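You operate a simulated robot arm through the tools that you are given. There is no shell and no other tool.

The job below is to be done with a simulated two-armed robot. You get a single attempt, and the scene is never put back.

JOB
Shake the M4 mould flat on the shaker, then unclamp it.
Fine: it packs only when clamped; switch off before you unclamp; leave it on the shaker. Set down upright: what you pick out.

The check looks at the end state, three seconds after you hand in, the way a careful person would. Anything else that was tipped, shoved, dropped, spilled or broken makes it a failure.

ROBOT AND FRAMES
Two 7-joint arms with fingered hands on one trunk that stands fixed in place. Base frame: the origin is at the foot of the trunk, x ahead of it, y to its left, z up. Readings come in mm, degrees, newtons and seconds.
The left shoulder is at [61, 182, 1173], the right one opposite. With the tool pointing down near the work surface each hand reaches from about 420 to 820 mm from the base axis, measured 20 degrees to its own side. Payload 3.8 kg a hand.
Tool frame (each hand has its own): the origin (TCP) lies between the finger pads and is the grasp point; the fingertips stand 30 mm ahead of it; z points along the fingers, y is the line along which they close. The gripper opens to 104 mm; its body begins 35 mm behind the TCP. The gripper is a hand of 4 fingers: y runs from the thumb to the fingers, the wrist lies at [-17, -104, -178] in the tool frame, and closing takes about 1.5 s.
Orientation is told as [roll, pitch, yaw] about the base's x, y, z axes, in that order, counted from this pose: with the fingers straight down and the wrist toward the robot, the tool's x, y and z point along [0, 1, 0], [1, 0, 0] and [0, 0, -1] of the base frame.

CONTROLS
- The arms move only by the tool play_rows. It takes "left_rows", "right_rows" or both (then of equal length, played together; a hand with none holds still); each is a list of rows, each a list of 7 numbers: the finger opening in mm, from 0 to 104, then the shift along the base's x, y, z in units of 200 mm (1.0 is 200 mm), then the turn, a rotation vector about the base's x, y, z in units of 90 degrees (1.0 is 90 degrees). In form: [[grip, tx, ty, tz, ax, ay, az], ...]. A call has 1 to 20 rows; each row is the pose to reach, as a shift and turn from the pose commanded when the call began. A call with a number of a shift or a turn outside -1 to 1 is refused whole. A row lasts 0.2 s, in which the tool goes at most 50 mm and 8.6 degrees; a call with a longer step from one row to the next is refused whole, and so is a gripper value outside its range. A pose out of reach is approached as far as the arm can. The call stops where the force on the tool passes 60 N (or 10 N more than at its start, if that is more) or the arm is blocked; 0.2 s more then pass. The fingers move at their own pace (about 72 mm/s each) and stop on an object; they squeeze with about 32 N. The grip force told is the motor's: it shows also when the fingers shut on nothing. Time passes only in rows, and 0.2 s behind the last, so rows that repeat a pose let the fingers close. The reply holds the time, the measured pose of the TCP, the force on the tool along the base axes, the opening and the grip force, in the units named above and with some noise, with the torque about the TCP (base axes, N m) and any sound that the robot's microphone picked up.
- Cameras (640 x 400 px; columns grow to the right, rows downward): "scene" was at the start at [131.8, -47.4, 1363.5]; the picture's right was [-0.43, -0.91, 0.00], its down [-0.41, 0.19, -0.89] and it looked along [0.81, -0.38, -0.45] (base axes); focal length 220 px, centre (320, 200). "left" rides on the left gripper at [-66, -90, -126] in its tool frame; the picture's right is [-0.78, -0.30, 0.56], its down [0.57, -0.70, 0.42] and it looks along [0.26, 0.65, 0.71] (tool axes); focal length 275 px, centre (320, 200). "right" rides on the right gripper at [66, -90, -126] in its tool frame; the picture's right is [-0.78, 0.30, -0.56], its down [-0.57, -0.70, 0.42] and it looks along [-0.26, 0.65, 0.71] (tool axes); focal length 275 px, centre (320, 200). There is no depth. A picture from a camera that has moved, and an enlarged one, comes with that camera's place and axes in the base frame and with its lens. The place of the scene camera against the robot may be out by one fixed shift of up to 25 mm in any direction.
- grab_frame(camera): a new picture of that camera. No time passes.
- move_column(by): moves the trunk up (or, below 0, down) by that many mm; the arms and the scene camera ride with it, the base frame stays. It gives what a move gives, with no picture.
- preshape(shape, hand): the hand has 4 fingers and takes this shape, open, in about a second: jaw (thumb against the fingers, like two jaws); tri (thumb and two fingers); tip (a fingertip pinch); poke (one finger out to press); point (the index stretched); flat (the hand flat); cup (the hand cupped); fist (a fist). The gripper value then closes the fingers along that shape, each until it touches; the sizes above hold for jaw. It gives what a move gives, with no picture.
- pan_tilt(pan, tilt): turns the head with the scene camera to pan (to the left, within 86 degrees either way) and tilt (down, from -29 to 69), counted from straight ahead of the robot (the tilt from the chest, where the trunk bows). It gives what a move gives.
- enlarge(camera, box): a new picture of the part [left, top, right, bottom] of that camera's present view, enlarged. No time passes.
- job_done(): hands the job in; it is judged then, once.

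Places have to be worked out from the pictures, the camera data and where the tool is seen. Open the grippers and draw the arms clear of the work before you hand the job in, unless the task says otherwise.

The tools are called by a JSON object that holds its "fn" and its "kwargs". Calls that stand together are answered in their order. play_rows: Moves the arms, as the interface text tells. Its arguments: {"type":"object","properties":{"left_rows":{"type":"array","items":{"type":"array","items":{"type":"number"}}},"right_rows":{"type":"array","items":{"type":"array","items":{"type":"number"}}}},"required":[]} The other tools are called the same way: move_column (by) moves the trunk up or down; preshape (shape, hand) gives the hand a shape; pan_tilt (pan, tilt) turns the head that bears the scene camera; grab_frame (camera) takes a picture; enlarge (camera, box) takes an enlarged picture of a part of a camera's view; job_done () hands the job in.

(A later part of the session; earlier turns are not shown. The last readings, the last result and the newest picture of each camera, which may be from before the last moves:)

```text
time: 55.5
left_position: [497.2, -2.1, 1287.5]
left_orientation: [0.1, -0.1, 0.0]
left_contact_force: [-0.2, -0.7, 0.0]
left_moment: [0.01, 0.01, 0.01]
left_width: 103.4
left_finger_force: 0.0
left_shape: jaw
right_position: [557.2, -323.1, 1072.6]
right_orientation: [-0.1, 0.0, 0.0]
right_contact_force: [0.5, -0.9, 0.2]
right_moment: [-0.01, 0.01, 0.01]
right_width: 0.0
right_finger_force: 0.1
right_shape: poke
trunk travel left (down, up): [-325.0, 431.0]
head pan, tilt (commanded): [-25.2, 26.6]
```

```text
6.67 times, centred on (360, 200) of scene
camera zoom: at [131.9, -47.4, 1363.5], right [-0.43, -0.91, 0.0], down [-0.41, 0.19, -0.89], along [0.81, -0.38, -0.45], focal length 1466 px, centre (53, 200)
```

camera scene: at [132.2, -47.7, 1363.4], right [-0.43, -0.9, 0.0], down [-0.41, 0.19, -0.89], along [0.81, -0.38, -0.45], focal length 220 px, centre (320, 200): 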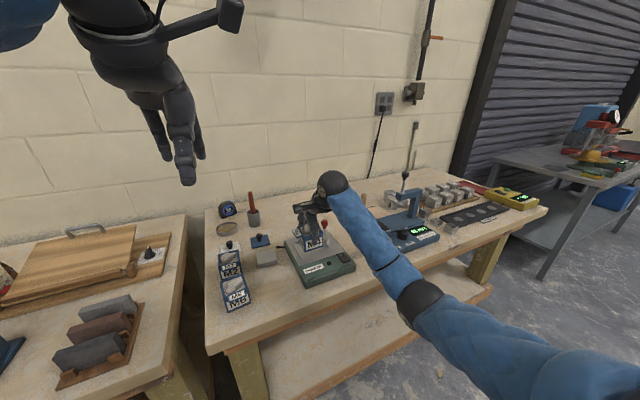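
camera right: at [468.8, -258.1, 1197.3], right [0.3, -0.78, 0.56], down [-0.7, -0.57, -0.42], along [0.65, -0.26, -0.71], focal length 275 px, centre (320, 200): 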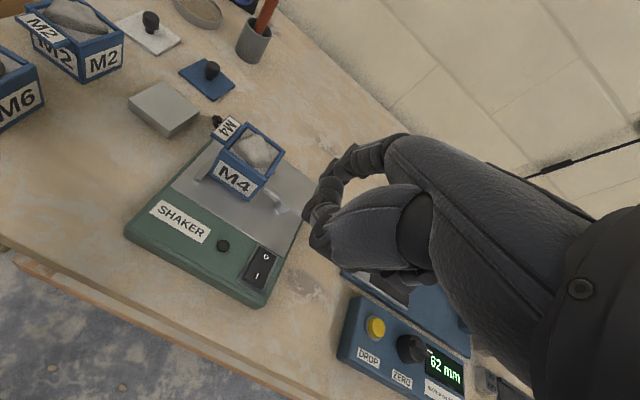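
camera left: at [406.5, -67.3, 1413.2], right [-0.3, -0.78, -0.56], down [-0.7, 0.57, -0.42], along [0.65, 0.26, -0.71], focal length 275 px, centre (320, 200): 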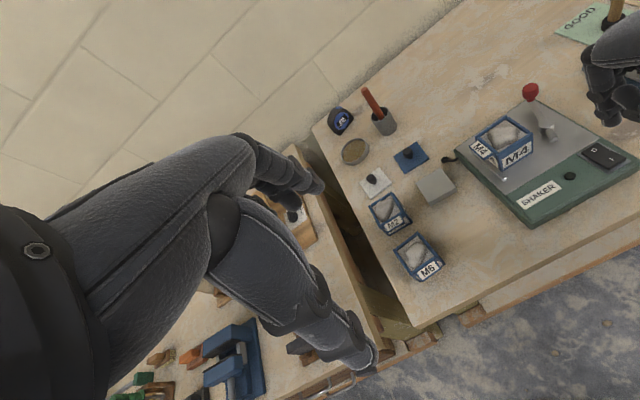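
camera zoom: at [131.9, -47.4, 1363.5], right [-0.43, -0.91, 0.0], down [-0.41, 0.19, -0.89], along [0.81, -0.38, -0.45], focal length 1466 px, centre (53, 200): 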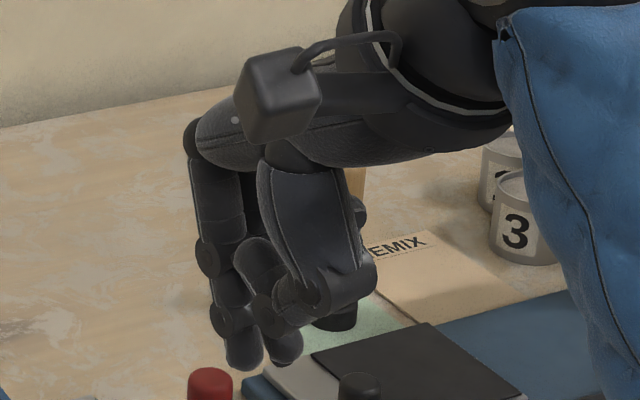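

The poke tip triangulates to about (-1, +7, -24) from the TCP with its end ≈30 mm below it. I'll position it above the "I" end of the rocker, at TCP (588, -343, 955), and check before pressing.

{"fn": "play_rows", "kwargs": {"right_rows": [[0, 0.03, -0.02, -0.08, 0, 0, 0], [0, 0.06, -0.04, -0.18, 0, 0, 0], [0, 0.09, -0.06, -0.28, 0, 0, 0], [0, 0.12, -0.08, -0.38, 0, 0, 0], [0, 0.1465, -0.095, -0.48, 0, 0, 0], [0, 0.1465, -0.095, -0.58, 0, 0, 0], [0, 0.1465, -0.095, -0.58, 0, 0, 0]]}}

{"fn": "enlarge", "kwargs": {"camera": "right", "box": [140, 100, 380, 340]}}

{"fn": "enlarge", "kwargs": {"camera": "left", "box": [540, 90, 640, 190]}}

{"fn": "enlarge", "kwargs": {"camera": "scene", "box": [310, 210, 390, 300]}}

```text
time: 57.1
left_position: [497.1, -1.0, 1286.7]
left_orientation: [0.0, 0.0, 0.1]
left_contact_force: [0.0, 0.1, -0.1]
left_moment: [0.02, 0.01, 0.03]
left_width: 103.7
left_finger_force: 0.0
left_shape: jaw
right_position: [589.3, -341.0, 954.6]
right_orientation: [0.0, -0.1, 0.0]
right_contact_force: [-0.3, -0.3, 0.4]
right_moment: [0.0, 0.02, 0.03]
right_width: 0.0
right_finger_force: 0.0
right_shape: poke
trunk travel left (down, up): [-325.0, 431.0]
head pan, tilt (commanded): [-25.2, 26.6]
```

```text
1.67 times, centred on (260, 220) of right
camera zoom: at [499.1, -276.6, 1080.3], right [0.3, -0.78, 0.56], down [-0.7, -0.57, -0.42], along [0.65, -0.26, -0.71], focal length 459 px, centre (420, 167)
```

zoom: 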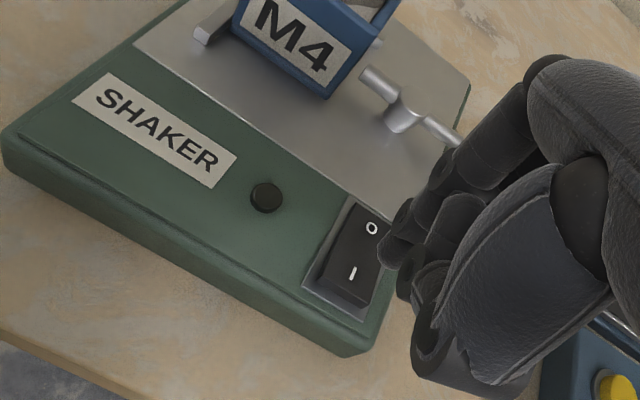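

```text
4.00 times, centred on (590, 140) of left
camera zoom: at [406.4, -67.3, 1413.2], right [-0.3, -0.78, -0.56], down [-0.7, 0.57, -0.42], along [0.65, 0.26, -0.71], focal length 1101 px, centre (-760, 440)
```

zoom: 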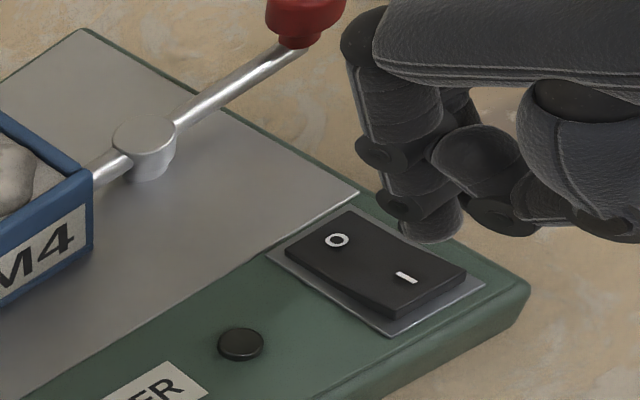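

```text
4.44 times, centred on (350, 255) of scene
camera zoom: at [131.9, -47.3, 1363.5], right [-0.43, -0.91, 0.0], down [-0.41, 0.19, -0.89], along [0.81, -0.38, -0.45], focal length 978 px, centre (187, -44)
```

zoom: 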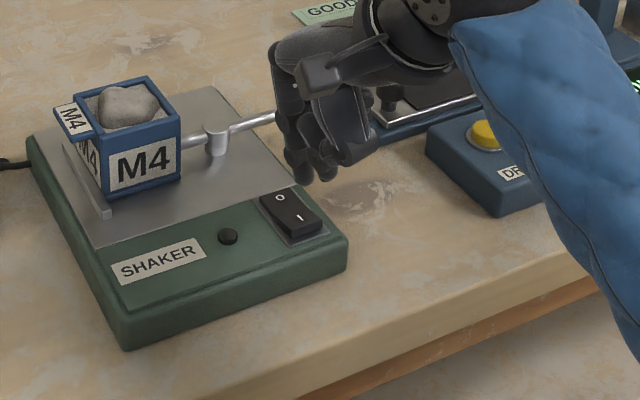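

The fingertip is over (586, -333), right above the "I" mark at (588, -334), about 30 mm up. I'll descend 24 mm and then press in small steps.

{"fn": "play_rows", "kwargs": {"right_rows": [[0, 0, 0, -0.04, 0, 0, 0], [0, 0, 0, -0.08, 0, 0, 0], [0, 0, 0, -0.12, 0, 0, 0], [0, 0, 0, -0.12, 0, 0, 0]]}}

{"fn": "enlarge", "kwargs": {"camera": "left", "box": [540, 90, 640, 190]}}

{"fn": "enlarge", "kwargs": {"camera": "right", "box": [180, 150, 360, 330]}}

{"fn": "enlarge", "kwargs": {"camera": "scene", "box": [330, 230, 380, 280]}}

```text
time: 58.1
left_position: [497.6, -1.1, 1287.4]
left_orientation: [0.0, 0.0, 0.0]
left_contact_force: [0.1, -0.3, 1.3]
left_moment: [-0.01, 0.02, 0.01]
left_width: 103.6
left_finger_force: 0.0
left_shape: jaw
right_position: [586.0, -341.9, 931.5]
right_orientation: [0.0, 0.0, 0.0]
right_contact_force: [0.5, -1.4, -0.7]
right_moment: [0.0, 0.02, 0.02]
right_width: 0.1
right_finger_force: 0.0
right_shape: poke
trunk travel left (down, up): [-325.0, 431.0]
head pan, tilt (commanded): [-25.2, 26.6]
```

```text
4.00 times, centred on (590, 140) of left
camera zoom: at [406.4, -67.3, 1413.2], right [-0.3, -0.78, -0.56], down [-0.7, 0.57, -0.42], along [0.65, 0.26, -0.71], focal length 1101 px, centre (-760, 440)
```

zoom: 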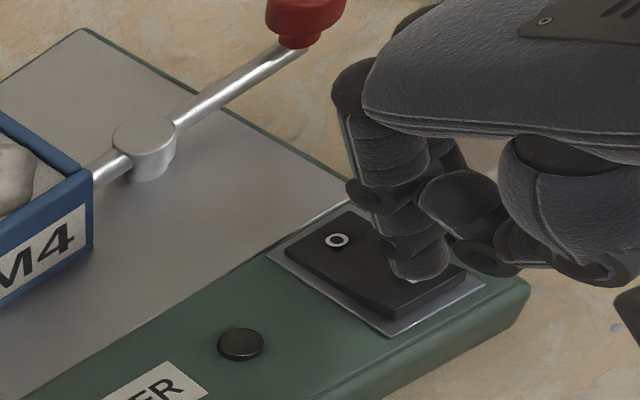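

```text
2.22 times, centred on (270, 240) of right
camera zoom: at [498.3, -276.6, 1056.7], right [0.3, -0.78, 0.56], down [-0.7, -0.57, -0.42], along [0.65, -0.26, -0.71], focal length 612 px, centre (431, 111)
```

zoom: 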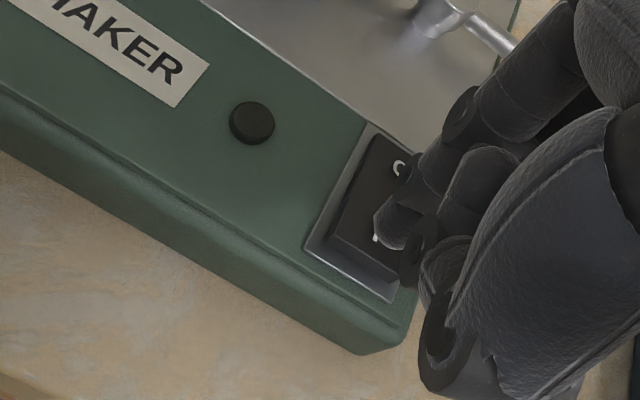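

```text
8.00 times, centred on (355, 255) of scene
camera zoom: at [131.8, -47.4, 1363.5], right [-0.43, -0.91, 0.0], down [-0.41, 0.19, -0.89], along [0.81, -0.38, -0.45], focal length 1760 px, centre (40, -240)
```

zoom: 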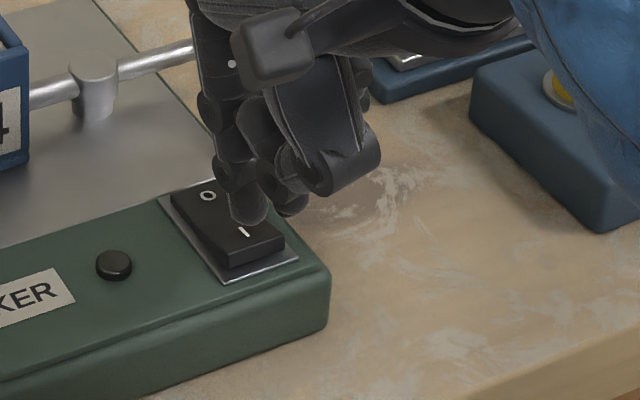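

The fingertip hovers a few mm above the "I" half. I'll press down in 2 mm steps, checking force and sound.

{"fn": "play_rows", "kwargs": {"right_rows": [[0, -0.005, 0.005, -0.01, 0, 0, 0], [0, -0.01, 0.005, -0.02, 0, 0, 0], [0, -0.01, 0.005, -0.03, 0, 0, 0]]}}

```text
time: 58.9
left_position: [496.8, -1.9, 1288.1]
left_orientation: [0.0, 0.0, 0.0]
left_contact_force: [1.2, 0.8, 0.3]
left_moment: [-0.03, -0.04, -0.01]
left_width: 103.6
left_finger_force: 0.1
left_shape: jaw
right_position: [584.7, -340.5, 926.8]
right_orientation: [-0.1, -0.1, 0.2]
right_contact_force: [0.0, -0.3, 1.0]
right_moment: [0.01, -0.01, -0.01]
right_width: 0.0
right_finger_force: 0.1
right_shape: poke
trunk travel left (down, up): [-325.0, 431.0]
head pan, tilt (commanded): [-25.2, 26.6]
```

Force is ~1 N, so contact is just starting or not yet made. I'll press 3 mm further.

{"fn": "play_rows", "kwargs": {"right_rows": [[0, 0, 0, -0.005, 0, 0, 0], [0, 0, 0, -0.01, 0, 0, 0], [0, 0, 0, -0.015, 0, 0, 0]]}}

{"fn": "enlarge", "kwargs": {"camera": "left", "box": [540, 90, 640, 190]}}

```text
time: 59.7
left_position: [497.3, -1.1, 1287.5]
left_orientation: [0.0, 0.0, 0.1]
left_contact_force: [-0.3, -0.2, 0.6]
left_moment: [-0.02, 0.03, 0.01]
left_width: 103.4
left_finger_force: 0.1
left_shape: jaw
right_position: [584.1, -340.6, 923.6]
right_orientation: [-0.1, 0.1, 0.0]
right_contact_force: [0.1, 0.6, 0.6]
right_moment: [-0.01, 0.01, -0.02]
right_width: 0.0
right_finger_force: 0.1
right_shape: poke
trunk travel left (down, up): [-325.0, 431.0]
head pan, tilt (commanded): [-25.2, 26.6]
```

```text
4.00 times, centred on (590, 140) of left
camera zoom: at [406.4, -67.3, 1413.2], right [-0.3, -0.78, -0.56], down [-0.7, 0.57, -0.42], along [0.65, 0.26, -0.71], focal length 1101 px, centre (-760, 440)
```

zoom: 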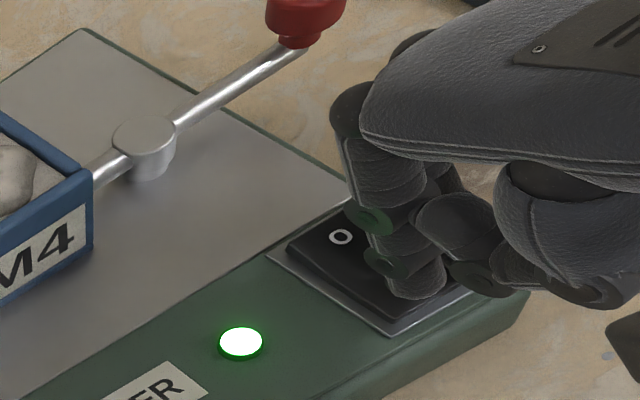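

The indicator lit up green: the shaker is on. I'll lift the finger and move it above the "O" half, ready to switch off, and look at the mould.

{"fn": "play_rows", "kwargs": {"right_rows": [[0, 0, 0, 0.05, 0, 0, 0], [0, 0.04, 0, 0.1, 0, 0, 0], [0, 0.1, 0, 0.1, 0, 0, 0], [0, 0.155, 0, 0.1, 0, 0, 0]]}}

{"fn": "enlarge", "kwargs": {"camera": "left", "box": [470, 90, 620, 200]}}

{"fn": "enlarge", "kwargs": {"camera": "scene", "box": [290, 210, 380, 290]}}

```text
time: 60.7
left_position: [496.9, -1.7, 1286.5]
left_orientation: [0.0, 0.0, -0.1]
left_contact_force: [-0.1, -0.5, 0.4]
left_moment: [-0.01, 0.02, 0.03]
left_width: 103.5
left_finger_force: 0.1
left_shape: jaw
right_position: [615.5, -342.0, 942.6]
right_orientation: [0.0, 0.0, 0.0]
right_contact_force: [0.1, -0.2, -0.2]
right_moment: [-0.03, -0.03, -0.02]
right_width: 0.0
right_finger_force: 0.1
right_shape: poke
trunk travel left (down, up): [-325.0, 431.0]
head pan, tilt (commanded): [-25.2, 26.6]
```

```text
3.64 times, centred on (545, 145) of left
camera zoom: at [406.6, -67.4, 1413.1], right [-0.3, -0.78, -0.56], down [-0.7, 0.57, -0.42], along [0.65, 0.26, -0.71], focal length 1001 px, centre (-498, 400)
```

zoom: 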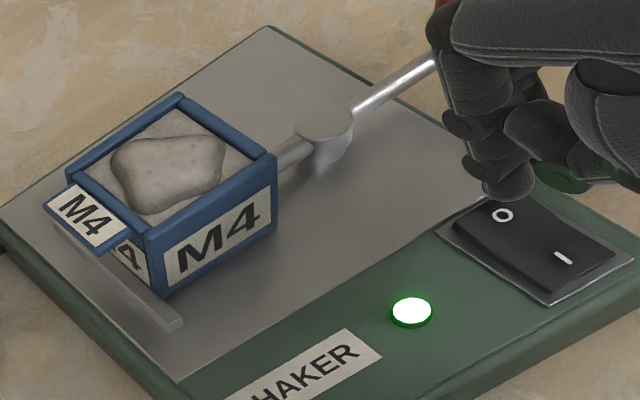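

```text
5.00 times, centred on (335, 250) of scene
camera zoom: at [132.0, -47.4, 1363.4], right [-0.43, -0.9, 0.0], down [-0.41, 0.19, -0.89], along [0.81, -0.38, -0.45], focal length 1100 px, centre (245, -50)
```

zoom: 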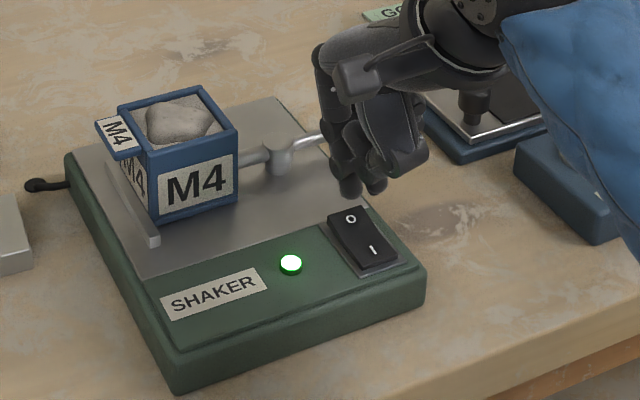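

The lamp is on and the heap already looks a little lower. I'll hold still for a second and compare closely.

{"fn": "play_rows", "kwargs": {"right_rows": [[0, 0, 0, 0, 0, 0, 0], [0, 0, 0, 0, 0, 0, 0], [0, 0, 0, 0, 0, 0, 0], [0, 0, 0, 0, 0, 0, 0], [0, 0, 0, 0, 0, 0, 0]]}}

{"fn": "enlarge", "kwargs": {"camera": "left", "box": [470, 100, 560, 190]}}

{"fn": "enlarge", "kwargs": {"camera": "scene", "box": [295, 222, 335, 262]}}

```text
time: 61.9
left_position: [497.4, -1.1, 1287.4]
left_orientation: [0.0, 0.0, 0.0]
left_contact_force: [-0.2, 0.7, -0.4]
left_moment: [-0.01, -0.01, 0.01]
left_width: 103.7
left_finger_force: 0.1
left_shape: jaw
right_position: [615.0, -340.5, 942.7]
right_orientation: [-0.1, 0.0, 0.0]
right_contact_force: [1.0, 0.6, -0.3]
right_moment: [-0.03, -0.04, -0.03]
right_width: 0.2
right_finger_force: 0.1
right_shape: poke
trunk travel left (down, up): [-325.0, 431.0]
head pan, tilt (commanded): [-25.2, 26.6]
```

```text
4.44 times, centred on (515, 145) of left
camera zoom: at [406.5, -67.3, 1413.2], right [-0.3, -0.78, -0.56], down [-0.7, 0.57, -0.42], along [0.65, 0.26, -0.71], focal length 1224 px, centre (-547, 444)
```

zoom: 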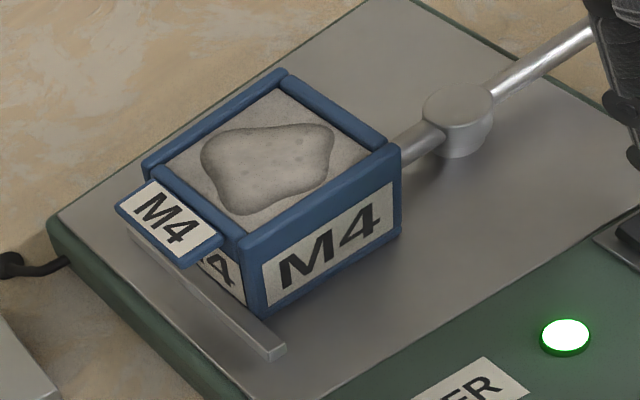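

```text
10.00 times, centred on (315, 242) of scene
camera zoom: at [131.9, -47.4, 1363.5], right [-0.43, -0.91, 0.0], down [-0.41, 0.19, -0.89], along [0.81, -0.38, -0.45], focal length 2200 px, centre (370, -220)
```

zoom: 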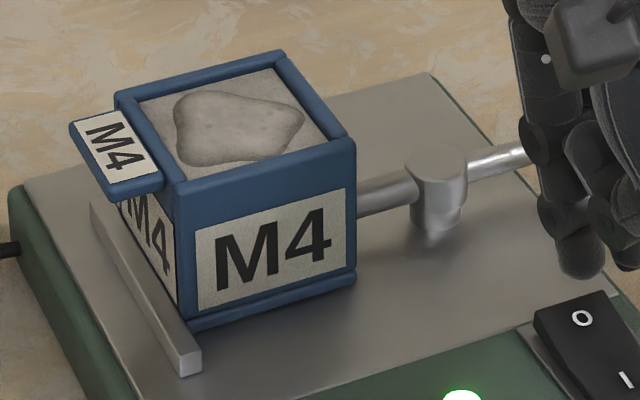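

It is packing: the heap has sunk nearly flat and the mould hasn't moved. I'll shake another second and look again.

{"fn": "play_rows", "kwargs": {"right_rows": [[0, 0, 0, 0, 0, 0, 0], [0, 0, 0, 0, 0, 0, 0], [0, 0, 0, 0, 0, 0, 0], [0, 0, 0, 0, 0, 0, 0]]}}

{"fn": "enlarge", "kwargs": {"camera": "left", "box": [470, 100, 560, 190]}}

{"fn": "enlarge", "kwargs": {"camera": "scene", "box": [295, 222, 335, 262]}}

```text
time: 62.9
left_position: [496.4, -2.3, 1287.1]
left_orientation: [0.0, -0.1, 0.0]
left_contact_force: [-0.5, -0.3, 0.3]
left_moment: [-0.02, 0.02, 0.0]
left_width: 103.3
left_finger_force: 0.0
left_shape: jaw
right_position: [615.5, -340.5, 941.5]
right_orientation: [0.0, 0.0, 0.0]
right_contact_force: [-0.6, -0.4, 0.8]
right_moment: [-0.02, 0.04, 0.0]
right_width: 0.0
right_finger_force: 0.0
right_shape: poke
trunk travel left (down, up): [-325.0, 431.0]
head pan, tilt (commanded): [-25.2, 26.6]
```

```text
4.44 times, centred on (515, 145) of left
camera zoom: at [406.5, -67.3, 1413.2], right [-0.3, -0.78, -0.56], down [-0.7, 0.57, -0.42], along [0.65, 0.26, -0.71], focal length 1224 px, centre (-547, 444)
```

zoom: 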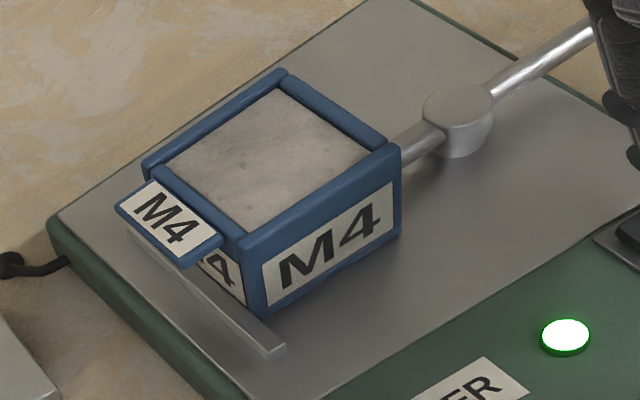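

```text
10.00 times, centred on (315, 242) of scene
camera zoom: at [131.9, -47.4, 1363.5], right [-0.43, -0.91, 0.0], down [-0.41, 0.19, -0.89], along [0.81, -0.38, -0.45], focal length 2200 px, centre (370, -220)
```

zoom: 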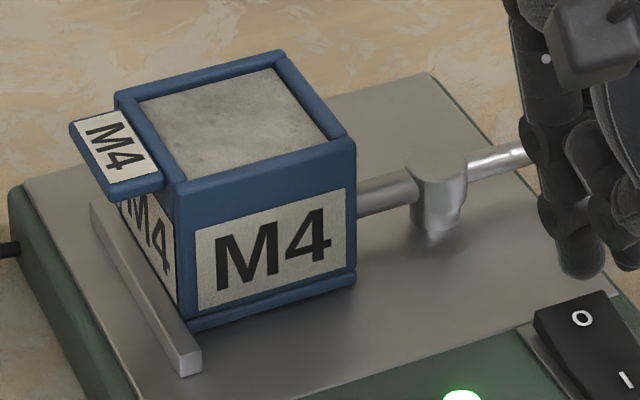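

The sand is now completely level with the mould's rim. I'll press the "O" half to switch off.

{"fn": "play_rows", "kwargs": {"right_rows": [[0, 0.01, 0, -0.03, 0, 0, 0], [0, 0.015, 0, -0.06, 0, 0, 0], [0, 0.015, 0, -0.08, 0, 0, 0], [0, 0.015, 0, -0.09, 0, 0, 0], [0, 0.015, 0, -0.097, 0, 0, 0]]}}

{"fn": "enlarge", "kwargs": {"camera": "left", "box": [540, 90, 640, 190]}}

```text
time: 64.1
left_position: [497.0, -1.6, 1286.9]
left_orientation: [0.1, 0.0, 0.0]
left_contact_force: [0.7, 0.6, -0.4]
left_moment: [-0.02, -0.01, 0.0]
left_width: 103.6
left_finger_force: 0.0
left_shape: jaw
right_position: [618.6, -341.5, 923.3]
right_orientation: [0.1, 0.1, 0.1]
right_contact_force: [-0.4, -0.3, -0.3]
right_moment: [-0.01, 0.03, 0.02]
right_width: 0.0
right_finger_force: 0.1
right_shape: poke
trunk travel left (down, up): [-325.0, 431.0]
head pan, tilt (commanded): [-25.2, 26.6]
```

```text
4.00 times, centred on (590, 140) of left
camera zoom: at [406.6, -67.5, 1413.1], right [-0.3, -0.78, -0.56], down [-0.7, 0.57, -0.42], along [0.65, 0.26, -0.71], focal length 1101 px, centre (-760, 440)
```

zoom: 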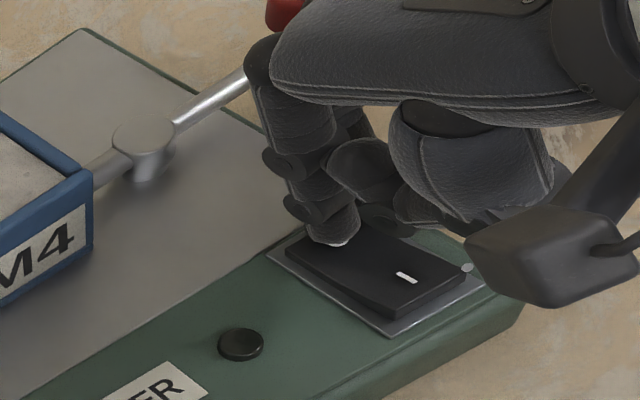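

The lamp is off and the rocker is back on "O". I'll lift straight up, move over the lever knob, and take the tri shape again.

{"fn": "play_rows", "kwargs": {"right_rows": [[0, 0, 0, 0.08, 0, 0, 0], [0, 0, 0, 0.2, 0, 0, 0], [0, 0, 0, 0.32, 0, 0, 0], [0, 0.03, -0.02, 0.44, 0, 0, 0], [0, 0.12, -0.08, 0.5, 0, 0, 0], [0, 0.24, -0.16, 0.5, 0, 0, 0], [0, 0.35, -0.24, 0.5, 0, 0, 0], [0, 0.35, -0.24, 0.5, 0, 0, 0]]}}

{"fn": "preshape", "kwargs": {"shape": "tri", "hand": "right"}}

{"fn": "grab_frame", "kwargs": {"camera": "right"}}

{"fn": "enlarge", "kwargs": {"camera": "left", "box": [480, 30, 640, 190]}}

{"fn": "enlarge", "kwargs": {"camera": "scene", "box": [290, 170, 400, 290]}}

```text
time: 65.9
left_position: [496.6, -0.9, 1287.6]
left_orientation: [0.0, 0.0, 0.0]
left_contact_force: [0.4, 0.0, 0.2]
left_moment: [0.0, 0.01, 0.02]
left_width: 103.5
left_finger_force: 0.0
left_shape: jaw
right_position: [687.4, -389.8, 1023.1]
right_orientation: [0.0, 0.0, 0.1]
right_contact_force: [-0.5, -0.5, 0.3]
right_moment: [0.03, 0.02, 0.01]
right_width: 0.2
right_finger_force: 0.0
right_shape: poke
trunk travel left (down, up): [-325.0, 431.0]
head pan, tilt (commanded): [-25.2, 26.6]
```

```text
time: 66.8
left_position: [497.3, -1.3, 1286.5]
left_orientation: [0.1, 0.0, 0.1]
left_contact_force: [-0.1, -0.3, -0.3]
left_moment: [0.01, 0.0, 0.01]
left_width: 103.5
left_finger_force: 0.1
left_shape: jaw
right_position: [687.0, -388.2, 1023.2]
right_orientation: [0.0, -0.1, -0.1]
right_contact_force: [-0.8, -0.1, -1.4]
right_moment: [0.0, 0.03, -0.01]
right_width: 104.2
right_finger_force: 0.0
right_shape: tri
trunk travel left (down, up): [-325.0, 431.0]
head pan, tilt (commanded): [-25.2, 26.6]
```

```text
taken
camera right: at [597.8, -323.9, 1148.6], right [0.3, -0.78, 0.56], down [-0.7, -0.57, -0.42], along [0.65, -0.26, -0.71], focal length 275 px, centre (320, 200)
```

right: 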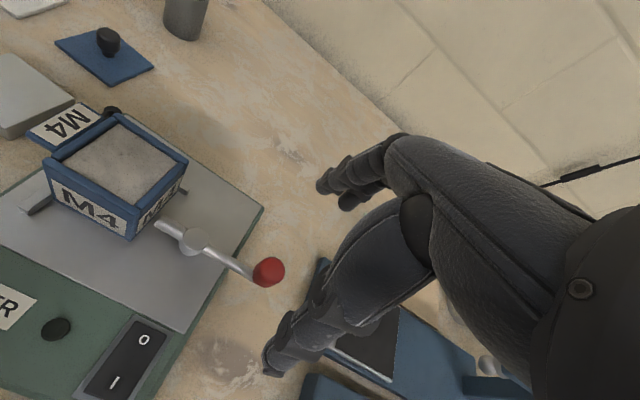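

```text
2.50 times, centred on (560, 110) of left
camera zoom: at [406.5, -67.4, 1413.2], right [-0.3, -0.78, -0.56], down [-0.7, 0.57, -0.42], along [0.65, 0.26, -0.71], focal length 688 px, centre (-280, 425)
```

zoom: 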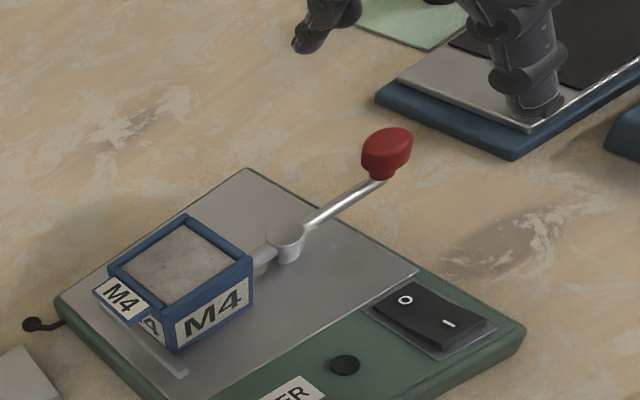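

```text
3.33 times, centred on (345, 230) of scene
camera zoom: at [131.9, -47.4, 1363.5], right [-0.43, -0.91, 0.0], down [-0.41, 0.19, -0.89], along [0.81, -0.38, -0.45], focal length 733 px, centre (237, 100)
```

zoom: 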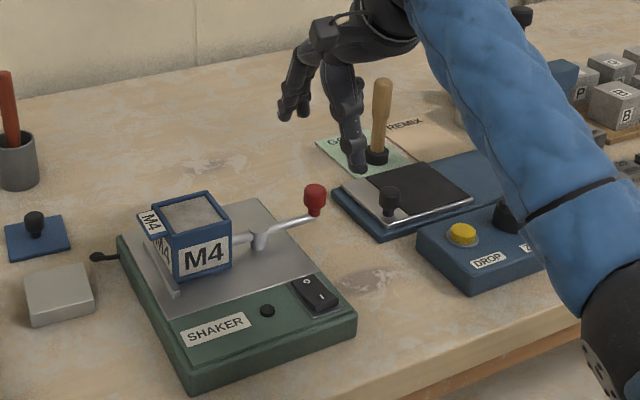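

The knob is at (692, -386). I'll narrow the tri grip to 60 mm and descend over it, with the knob set slightly toward the index side.

{"fn": "play_rows", "kwargs": {"right_rows": [[90, 0.01, 0.0, 0, 0, 0, 0], [75, 0.021, 0.005, -0.03, 0, 0, 0], [60, 0.021, 0.005, -0.08, 0, 0, 0], [60, 0.021, 0.005, -0.13, 0, 0, 0], [60, 0.021, 0.005, -0.19, 0, 0, 0], [60, 0.021, 0.005, -0.25, 0, 0, 0], [60, 0.021, 0.005, -0.3, 0, 0, 0], [60, 0.021, 0.005, -0.335, 0, 0, 0], [60, 0.021, 0.005, -0.358, 0, 0, 0], [60, 0.021, 0.005, -0.358, 0, 0, 0]]}}

{"fn": "enlarge", "kwargs": {"camera": "right", "box": [180, 150, 380, 350]}}

{"fn": "enlarge", "kwargs": {"camera": "left", "box": [520, 40, 640, 160]}}

{"fn": "enlarge", "kwargs": {"camera": "scene", "box": [310, 190, 390, 270]}}

```text
time: 69.0
left_position: [496.9, -0.7, 1287.7]
left_orientation: [-0.1, 0.0, 0.0]
left_contact_force: [-0.2, 0.0, -0.3]
left_moment: [-0.01, -0.01, -0.01]
left_width: 103.6
left_finger_force: 0.1
left_shape: jaw
right_position: [692.6, -387.4, 951.5]
right_orientation: [0.0, -0.1, -0.1]
right_contact_force: [-0.3, 0.0, 0.5]
right_moment: [0.01, 0.02, -0.01]
right_width: 60.7
right_finger_force: 0.1
right_shape: tri
trunk travel left (down, up): [-325.0, 431.0]
head pan, tilt (commanded): [-25.2, 26.6]
```

```text
2.00 times, centred on (280, 250) of right
camera zoom: at [604.1, -323.4, 1077.2], right [0.3, -0.78, 0.56], down [-0.7, -0.57, -0.42], along [0.65, -0.26, -0.71], focal length 551 px, centre (400, 100)
```

zoom: 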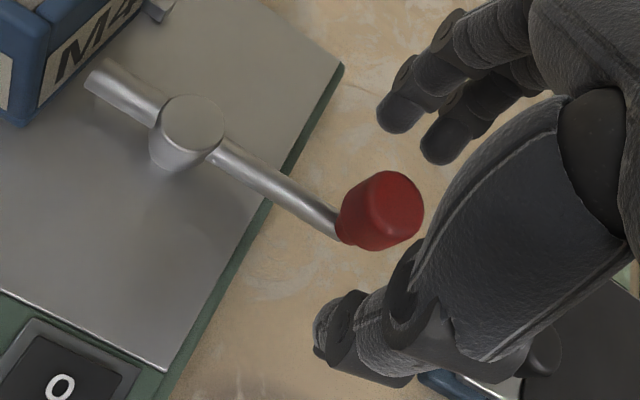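

```text
3.33 times, centred on (580, 100) of left
camera zoom: at [406.5, -67.4, 1413.2], right [-0.3, -0.78, -0.56], down [-0.7, 0.57, -0.42], along [0.65, 0.26, -0.71], focal length 918 px, centre (-547, 533)
```

zoom: 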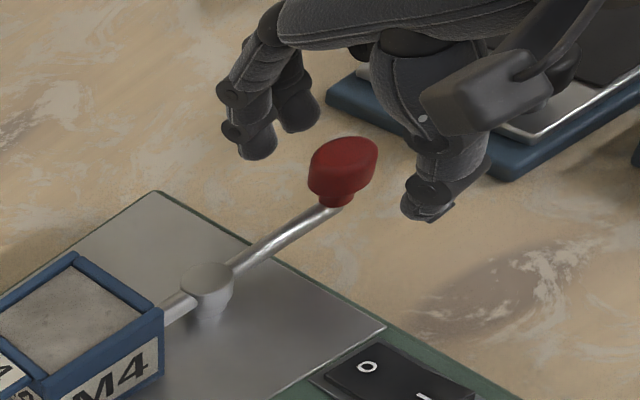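

```text
5.00 times, centred on (350, 230) of scene
camera zoom: at [131.9, -47.4, 1363.5], right [-0.43, -0.91, 0.0], down [-0.41, 0.19, -0.89], along [0.81, -0.38, -0.45], focal length 1100 px, centre (170, 50)
```

zoom: 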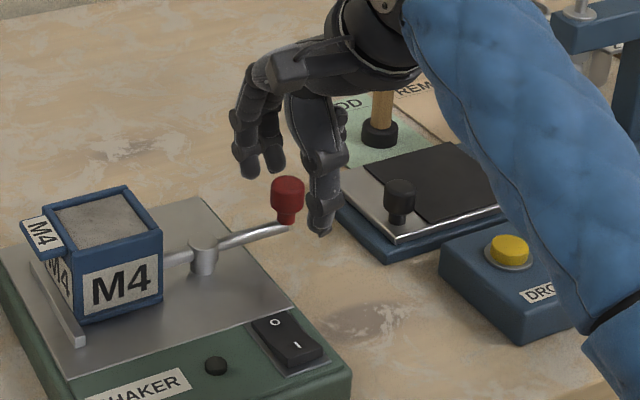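

The knob stands between thumb and fingers. I'll close the tri grip on it.

{"fn": "play_rows", "kwargs": {"right_rows": [[45, 0, 0, 0, 0, 0, 0], [30, 0, 0, 0, 0, 0, 0], [18, 0, 0, 0, 0, 0, 0], [8, 0, 0, 0, 0, 0, 0], [0, 0, 0, 0, 0, 0, 0], [0, 0, 0, 0, 0, 0, 0], [0, 0, 0, 0, 0, 0, 0]]}}

{"fn": "enlarge", "kwargs": {"camera": "right", "box": [180, 150, 380, 350]}}

{"fn": "enlarge", "kwargs": {"camera": "left", "box": [520, 40, 640, 160]}}

```text
time: 70.6
left_position: [497.0, -1.2, 1287.4]
left_orientation: [0.0, 0.1, 0.0]
left_contact_force: [0.2, 0.0, 0.6]
left_moment: [-0.02, 0.04, -0.01]
left_width: 103.4
left_finger_force: 0.1
left_shape: jaw
right_position: [692.0, -388.3, 951.0]
right_orientation: [0.0, 0.1, 0.0]
right_contact_force: [-1.0, 0.3, -0.9]
right_moment: [-0.02, -0.05, 0.01]
right_width: 14.7
right_finger_force: 31.8
right_shape: tri
trunk travel left (down, up): [-325.0, 431.0]
head pan, tilt (commanded): [-25.2, 26.6]
```

```text
2.00 times, centred on (280, 250) of right
camera zoom: at [604.1, -323.5, 1077.3], right [0.3, -0.78, 0.56], down [-0.7, -0.57, -0.42], along [0.65, -0.26, -0.71], focal length 551 px, centre (400, 100)
```

zoom: 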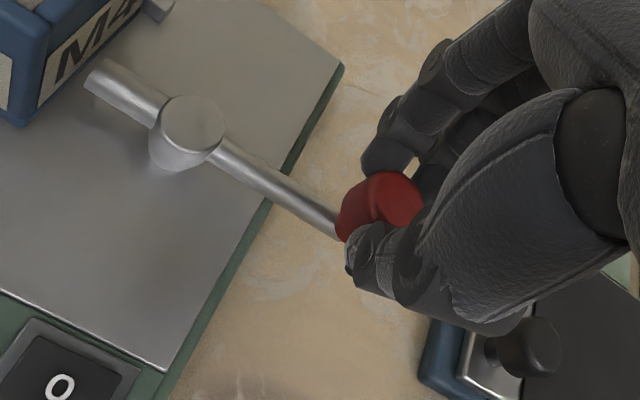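

```text
3.33 times, centred on (580, 100) of left
camera zoom: at [406.5, -67.3, 1413.2], right [-0.3, -0.78, -0.56], down [-0.7, 0.57, -0.42], along [0.65, 0.26, -0.71], focal length 918 px, centre (-547, 533)
```

zoom: 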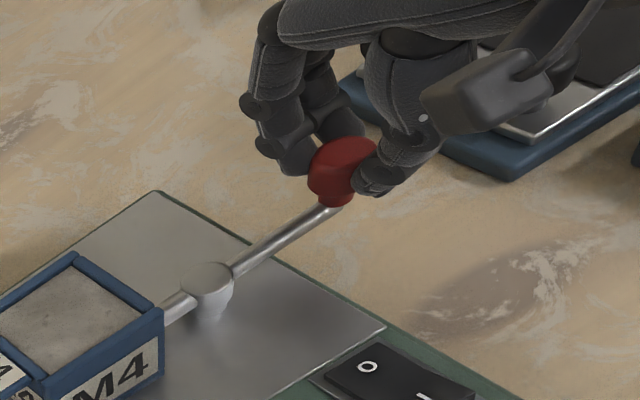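

The knob is firmly held again (32 N). I'll swing it back counter-clockwise along the 64 mm circle, first to about -70°.

{"fn": "play_rows", "kwargs": {"right_rows": [[0, 0.0215, 0, 0, 0, 0, 0], [0, 0.044, 0.0005, 0, 0, 0, 0], [0, 0.058, 0.002, 0, 0, 0, 0], [0, 0.0715, 0.0045, 0, 0, 0, 0], [0, 0.085, 0.007, 0, 0, 0, 0], [0, 0.099, 0.0105, 0, 0, 0, 0], [0, 0.112, 0.0145, 0, 0, 0, 0], [0, 0.1255, 0.019, 0, 0, 0, 0], [0, 0.1255, 0.019, 0, 0, 0, 0]]}}

{"fn": "enlarge", "kwargs": {"camera": "right", "box": [140, 100, 360, 320]}}

{"fn": "enlarge", "kwargs": {"camera": "left", "box": [490, 40, 610, 160]}}

```text
time: 72.6
left_position: [495.9, -0.9, 1287.3]
left_orientation: [-0.1, 0.0, 0.0]
left_contact_force: [0.4, 0.1, 0.6]
left_moment: [-0.04, 0.02, -0.04]
left_width: 103.5
left_finger_force: 0.1
left_shape: jaw
right_position: [718.4, -382.0, 951.6]
right_orientation: [0.1, 0.1, 0.0]
right_contact_force: [-8.4, 10.4, -3.9]
right_moment: [0.24, 0.14, 0.25]
right_width: 13.7
right_finger_force: 32.1
right_shape: tri
trunk travel left (down, up): [-325.0, 431.0]
head pan, tilt (commanded): [-25.2, 26.6]
```

```text
1.82 times, centred on (250, 210) of right
camera zoom: at [629.1, -317.5, 1077.3], right [0.3, -0.78, 0.56], down [-0.7, -0.57, -0.42], along [0.65, -0.26, -0.72], focal length 500 px, centre (447, 182)
```

zoom: 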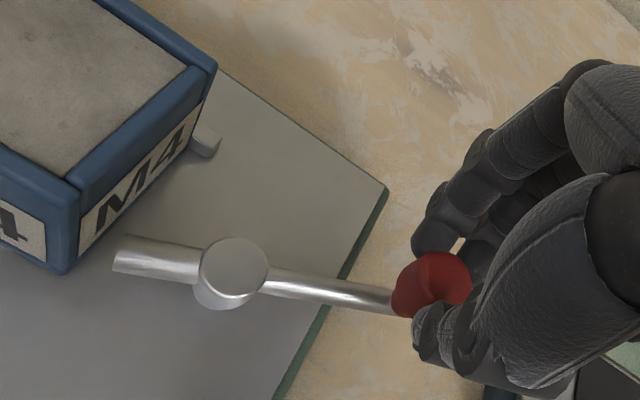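

```text
3.33 times, centred on (550, 100) of left
camera zoom: at [405.8, -66.1, 1413.4], right [-0.3, -0.78, -0.56], down [-0.7, 0.57, -0.43], along [0.65, 0.26, -0.71], focal length 918 px, centre (-447, 533)
```

zoom: 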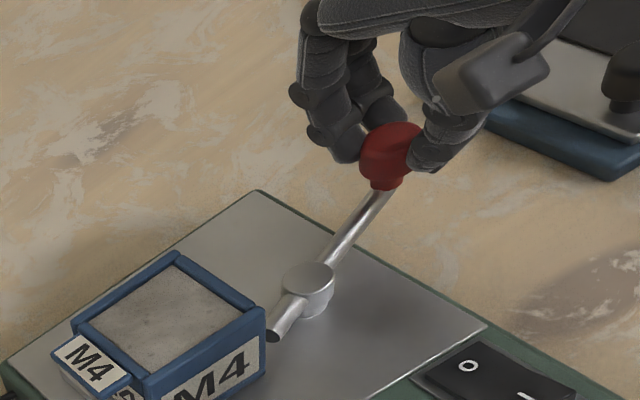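

The lever follows (stub swinging off the mould) with ~12 N pushing inward, so I'll tighten the arc slightly and continue to about -45°.

{"fn": "play_rows", "kwargs": {"right_rows": [[0, 0.01225, 0.00625, 0, 0, 0, 0], [0, 0.024, 0.013, 0, 0, 0, 0], [0, 0.036, 0.02025, 0, 0, 0, 0], [0, 0.0475, 0.0285, 0, 0, 0, 0], [0, 0.05875, 0.03675, 0, 0, 0, 0], [0, 0.0695, 0.046, 0, 0, 0, 0], [0, 0.08025, 0.05525, 0, 0, 0, 0], [0, 0.09, 0.0655, 0, 0, 0, 0], [0, 0.09975, 0.07575, 0, 0, 0, 0], [0, 0.1095, 0.0865, 0, 0, 0, 0], [0, 0.1095, 0.0865, 0, 0, 0, 0]]}}

{"fn": "enlarge", "kwargs": {"camera": "right", "box": [140, 100, 360, 320]}}

{"fn": "enlarge", "kwargs": {"camera": "left", "box": [490, 40, 610, 160]}}

```text
time: 75.0
left_position: [496.4, -1.9, 1287.4]
left_orientation: [0.1, 0.0, 0.0]
left_contact_force: [0.0, -0.1, 0.1]
left_moment: [0.0, -0.03, 0.0]
left_width: 103.6
left_finger_force: 0.0
left_shape: jaw
right_position: [738.9, -367.4, 951.5]
right_orientation: [0.0, 0.2, -0.1]
right_contact_force: [-10.6, 3.8, -12.0]
right_moment: [0.14, 0.17, 0.34]
right_width: 11.7
right_finger_force: 31.6
right_shape: tri
trunk travel left (down, up): [-325.0, 431.0]
head pan, tilt (commanded): [-25.2, 26.6]
```

```text
1.82 times, centred on (250, 210) of right
camera zoom: at [650.6, -302.7, 1077.1], right [0.3, -0.78, 0.56], down [-0.7, -0.57, -0.42], along [0.65, -0.26, -0.72], focal length 500 px, centre (447, 182)
```

zoom: 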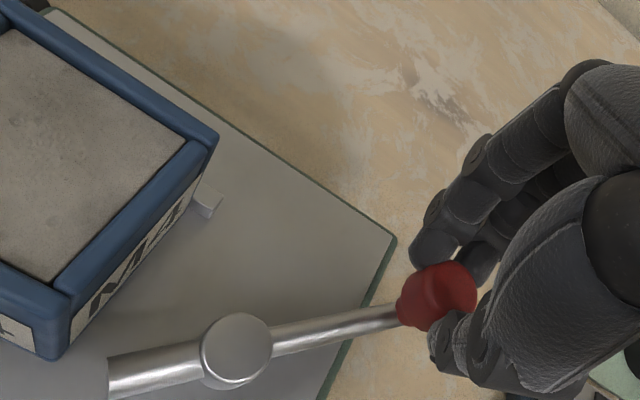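

```text
3.33 times, centred on (550, 100) of left
camera zoom: at [406.5, -67.6, 1413.1], right [-0.3, -0.78, -0.56], down [-0.7, 0.57, -0.42], along [0.65, 0.26, -0.71], focal length 918 px, centre (-447, 533)
```

zoom: 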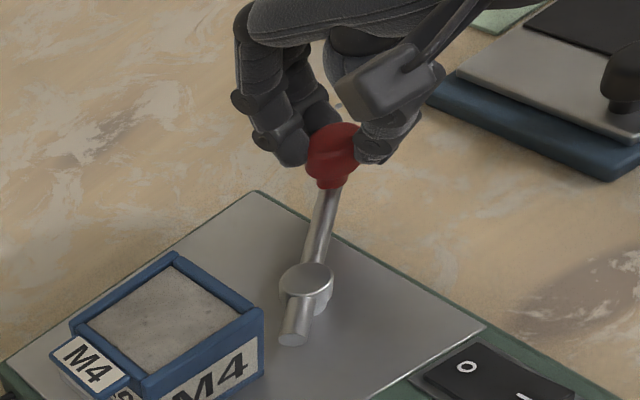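

The lever is at about -51° and following well. I'll carry on toward -30°, with a little less x since the knob sits on the thumb side of the grip.

{"fn": "play_rows", "kwargs": {"right_rows": [[0, 0.01, 0.0095, 0.005, 0, 0, 0], [0, 0.02, 0.0185, 0.005, 0, 0, 0], [0, 0.0285, 0.029, 0.005, 0, 0, 0], [0, 0.036, 0.0395, 0.005, 0, 0, 0], [0, 0.044, 0.0505, 0.005, 0, 0, 0], [0, 0.051, 0.0615, 0.005, 0, 0, 0], [0, 0.057, 0.073, 0.005, 0, 0, 0], [0, 0.063, 0.085, 0.005, 0, 0, 0], [0, 0.063, 0.085, 0.005, 0, 0, 0]]}}

{"fn": "enlarge", "kwargs": {"camera": "right", "box": [140, 120, 360, 340]}}

{"fn": "enlarge", "kwargs": {"camera": "left", "box": [490, 40, 610, 160]}}

```text
time: 77.0
left_position: [497.3, -1.7, 1287.8]
left_orientation: [0.0, 0.0, 0.0]
left_contact_force: [-0.2, 0.4, -0.6]
left_moment: [0.0, 0.03, 0.0]
left_width: 103.7
left_finger_force: 0.1
left_shape: jaw
right_position: [752.4, -351.8, 951.2]
right_orientation: [0.0, 0.2, 0.0]
right_contact_force: [-6.4, -2.5, -14.4]
right_moment: [0.06, 0.04, 0.29]
right_width: 11.0
right_finger_force: 31.9
right_shape: tri
trunk travel left (down, up): [-325.0, 431.0]
head pan, tilt (commanded): [-25.2, 26.6]
```

```text
1.82 times, centred on (250, 230) of right
camera zoom: at [663.5, -286.2, 1076.6], right [0.3, -0.78, 0.56], down [-0.7, -0.57, -0.42], along [0.65, -0.26, -0.72], focal length 500 px, centre (447, 146)
```

zoom: 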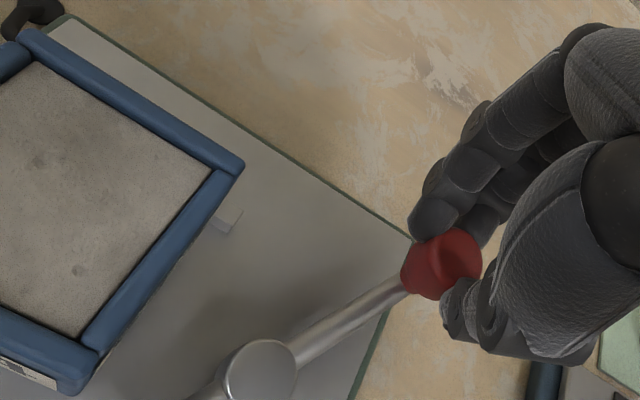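

```text
3.33 times, centred on (550, 100) of left
camera zoom: at [407.5, -68.6, 1412.8], right [-0.3, -0.78, -0.56], down [-0.7, 0.57, -0.42], along [0.65, 0.27, -0.71], focal length 918 px, centre (-447, 533)
```

zoom: 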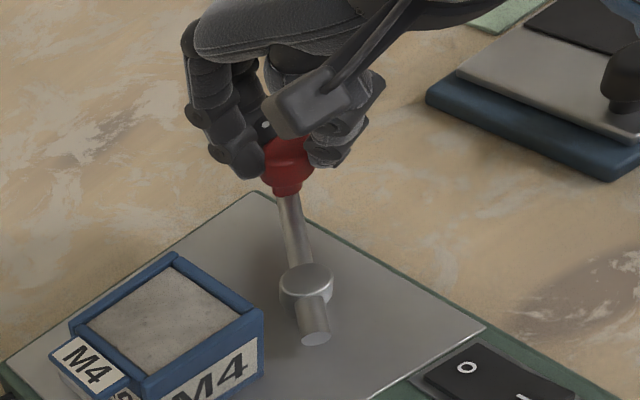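

The lever is at about -33°. I'll finish the last ~15° back to its original rest position.

{"fn": "play_rows", "kwargs": {"right_rows": [[0, 0.006, 0.012, -0.005, 0, 0, 0], [0, 0.012, 0.025, -0.008, 0, 0, 0], [0, 0.017, 0.0375, -0.008, 0, 0, 0], [0, 0.021, 0.05, -0.008, 0, 0, 0], [0, 0.024, 0.0625, -0.008, 0, 0, 0], [0, 0.026, 0.0725, -0.008, 0, 0, 0], [0, 0.026, 0.0725, -0.008, 0, 0, 0]]}}

{"fn": "enlarge", "kwargs": {"camera": "right", "box": [140, 120, 360, 340]}}

{"fn": "enlarge", "kwargs": {"camera": "left", "box": [490, 40, 610, 160]}}

```text
time: 78.6
left_position: [497.1, -2.9, 1287.1]
left_orientation: [0.1, 0.2, 0.1]
left_contact_force: [-0.1, 0.7, 0.5]
left_moment: [0.01, 0.0, 0.0]
left_width: 103.4
left_finger_force: 0.1
left_shape: jaw
right_position: [758.9, -337.4, 950.3]
right_orientation: [0.0, 0.1, 0.0]
right_contact_force: [0.5, -6.7, -10.8]
right_moment: [0.09, -0.14, 0.38]
right_width: 10.8
right_finger_force: 32.0
right_shape: tri
trunk travel left (down, up): [-325.0, 431.0]
head pan, tilt (commanded): [-25.2, 26.6]
```

```text
1.82 times, centred on (250, 230) of right
camera zoom: at [670.2, -272.6, 1075.9], right [0.3, -0.78, 0.56], down [-0.7, -0.57, -0.42], along [0.65, -0.26, -0.71], focal length 500 px, centre (447, 146)
```

zoom: 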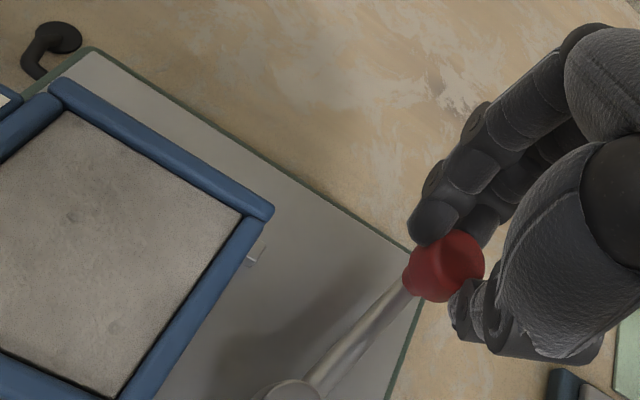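

```text
3.33 times, centred on (550, 100) of left
camera zoom: at [407.9, -68.9, 1412.6], right [-0.3, -0.78, -0.56], down [-0.7, 0.57, -0.42], along [0.65, 0.27, -0.71], focal length 918 px, centre (-447, 533)
```

zoom: 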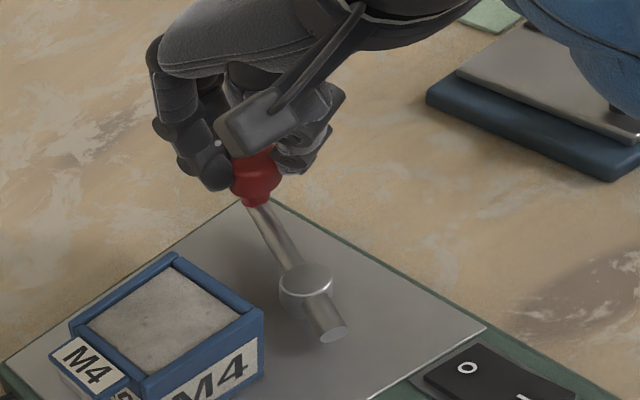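

The lever's stub and rod now line up as they did at the start, so the mould is unclamped. I'll open the fingers and lift straight off.

{"fn": "play_rows", "kwargs": {"right_rows": [[10, 0, -0.005, 0.005, 0, 0, 0], [25, 0, -0.008, 0.008, 0, 0, 0], [40, 0, -0.008, 0.008, 0, 0, 0], [55, 0, -0.008, 0.008, 0, 0, 0], [65, 0, -0.008, 0.008, 0, 0, 0], [65, 0, -0.008, 0.008, 0, 0, 0], [65, 0, -0.008, 0.008, 0, 0, 0]]}}

{"fn": "enlarge", "kwargs": {"camera": "left", "box": [490, 40, 610, 160]}}

{"fn": "enlarge", "kwargs": {"camera": "right", "box": [140, 120, 360, 340]}}

```text
time: 80.2
left_position: [497.9, -0.2, 1288.0]
left_orientation: [0.0, 0.1, 0.0]
left_contact_force: [0.0, -0.1, 0.4]
left_moment: [-0.02, -0.03, -0.03]
left_width: 103.4
left_finger_force: 0.0
left_shape: jaw
right_position: [757.4, -337.8, 953.7]
right_orientation: [0.0, 0.1, 0.0]
right_contact_force: [0.0, 0.3, -0.9]
right_moment: [0.02, -0.03, 0.01]
right_width: 64.7
right_finger_force: 0.0
right_shape: tri
trunk travel left (down, up): [-325.0, 431.0]
head pan, tilt (commanded): [-25.2, 26.6]
```

```text
3.33 times, centred on (550, 100) of left
camera zoom: at [406.5, -67.2, 1413.2], right [-0.3, -0.78, -0.56], down [-0.7, 0.57, -0.42], along [0.65, 0.26, -0.71], focal length 918 px, centre (-447, 533)
```

zoom: 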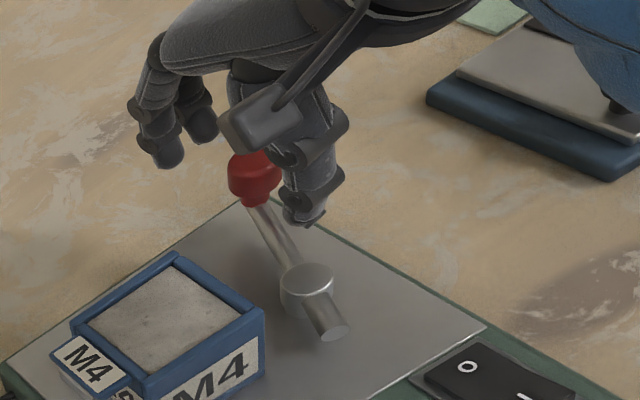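

```text
1.82 times, centred on (250, 230) of right
camera zoom: at [668.3, -272.1, 1078.5], right [0.3, -0.78, 0.56], down [-0.7, -0.57, -0.42], along [0.65, -0.26, -0.71], focal length 500 px, centre (447, 146)
```

zoom: 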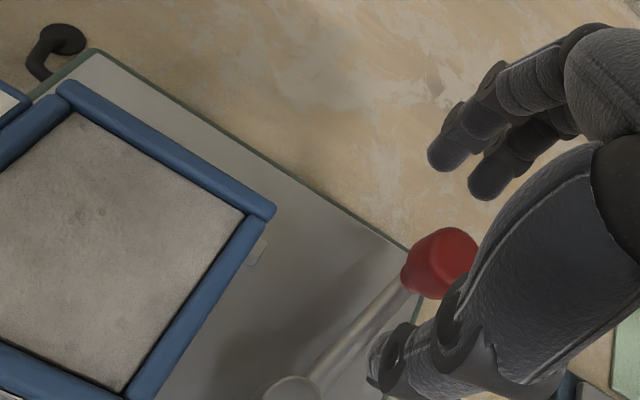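

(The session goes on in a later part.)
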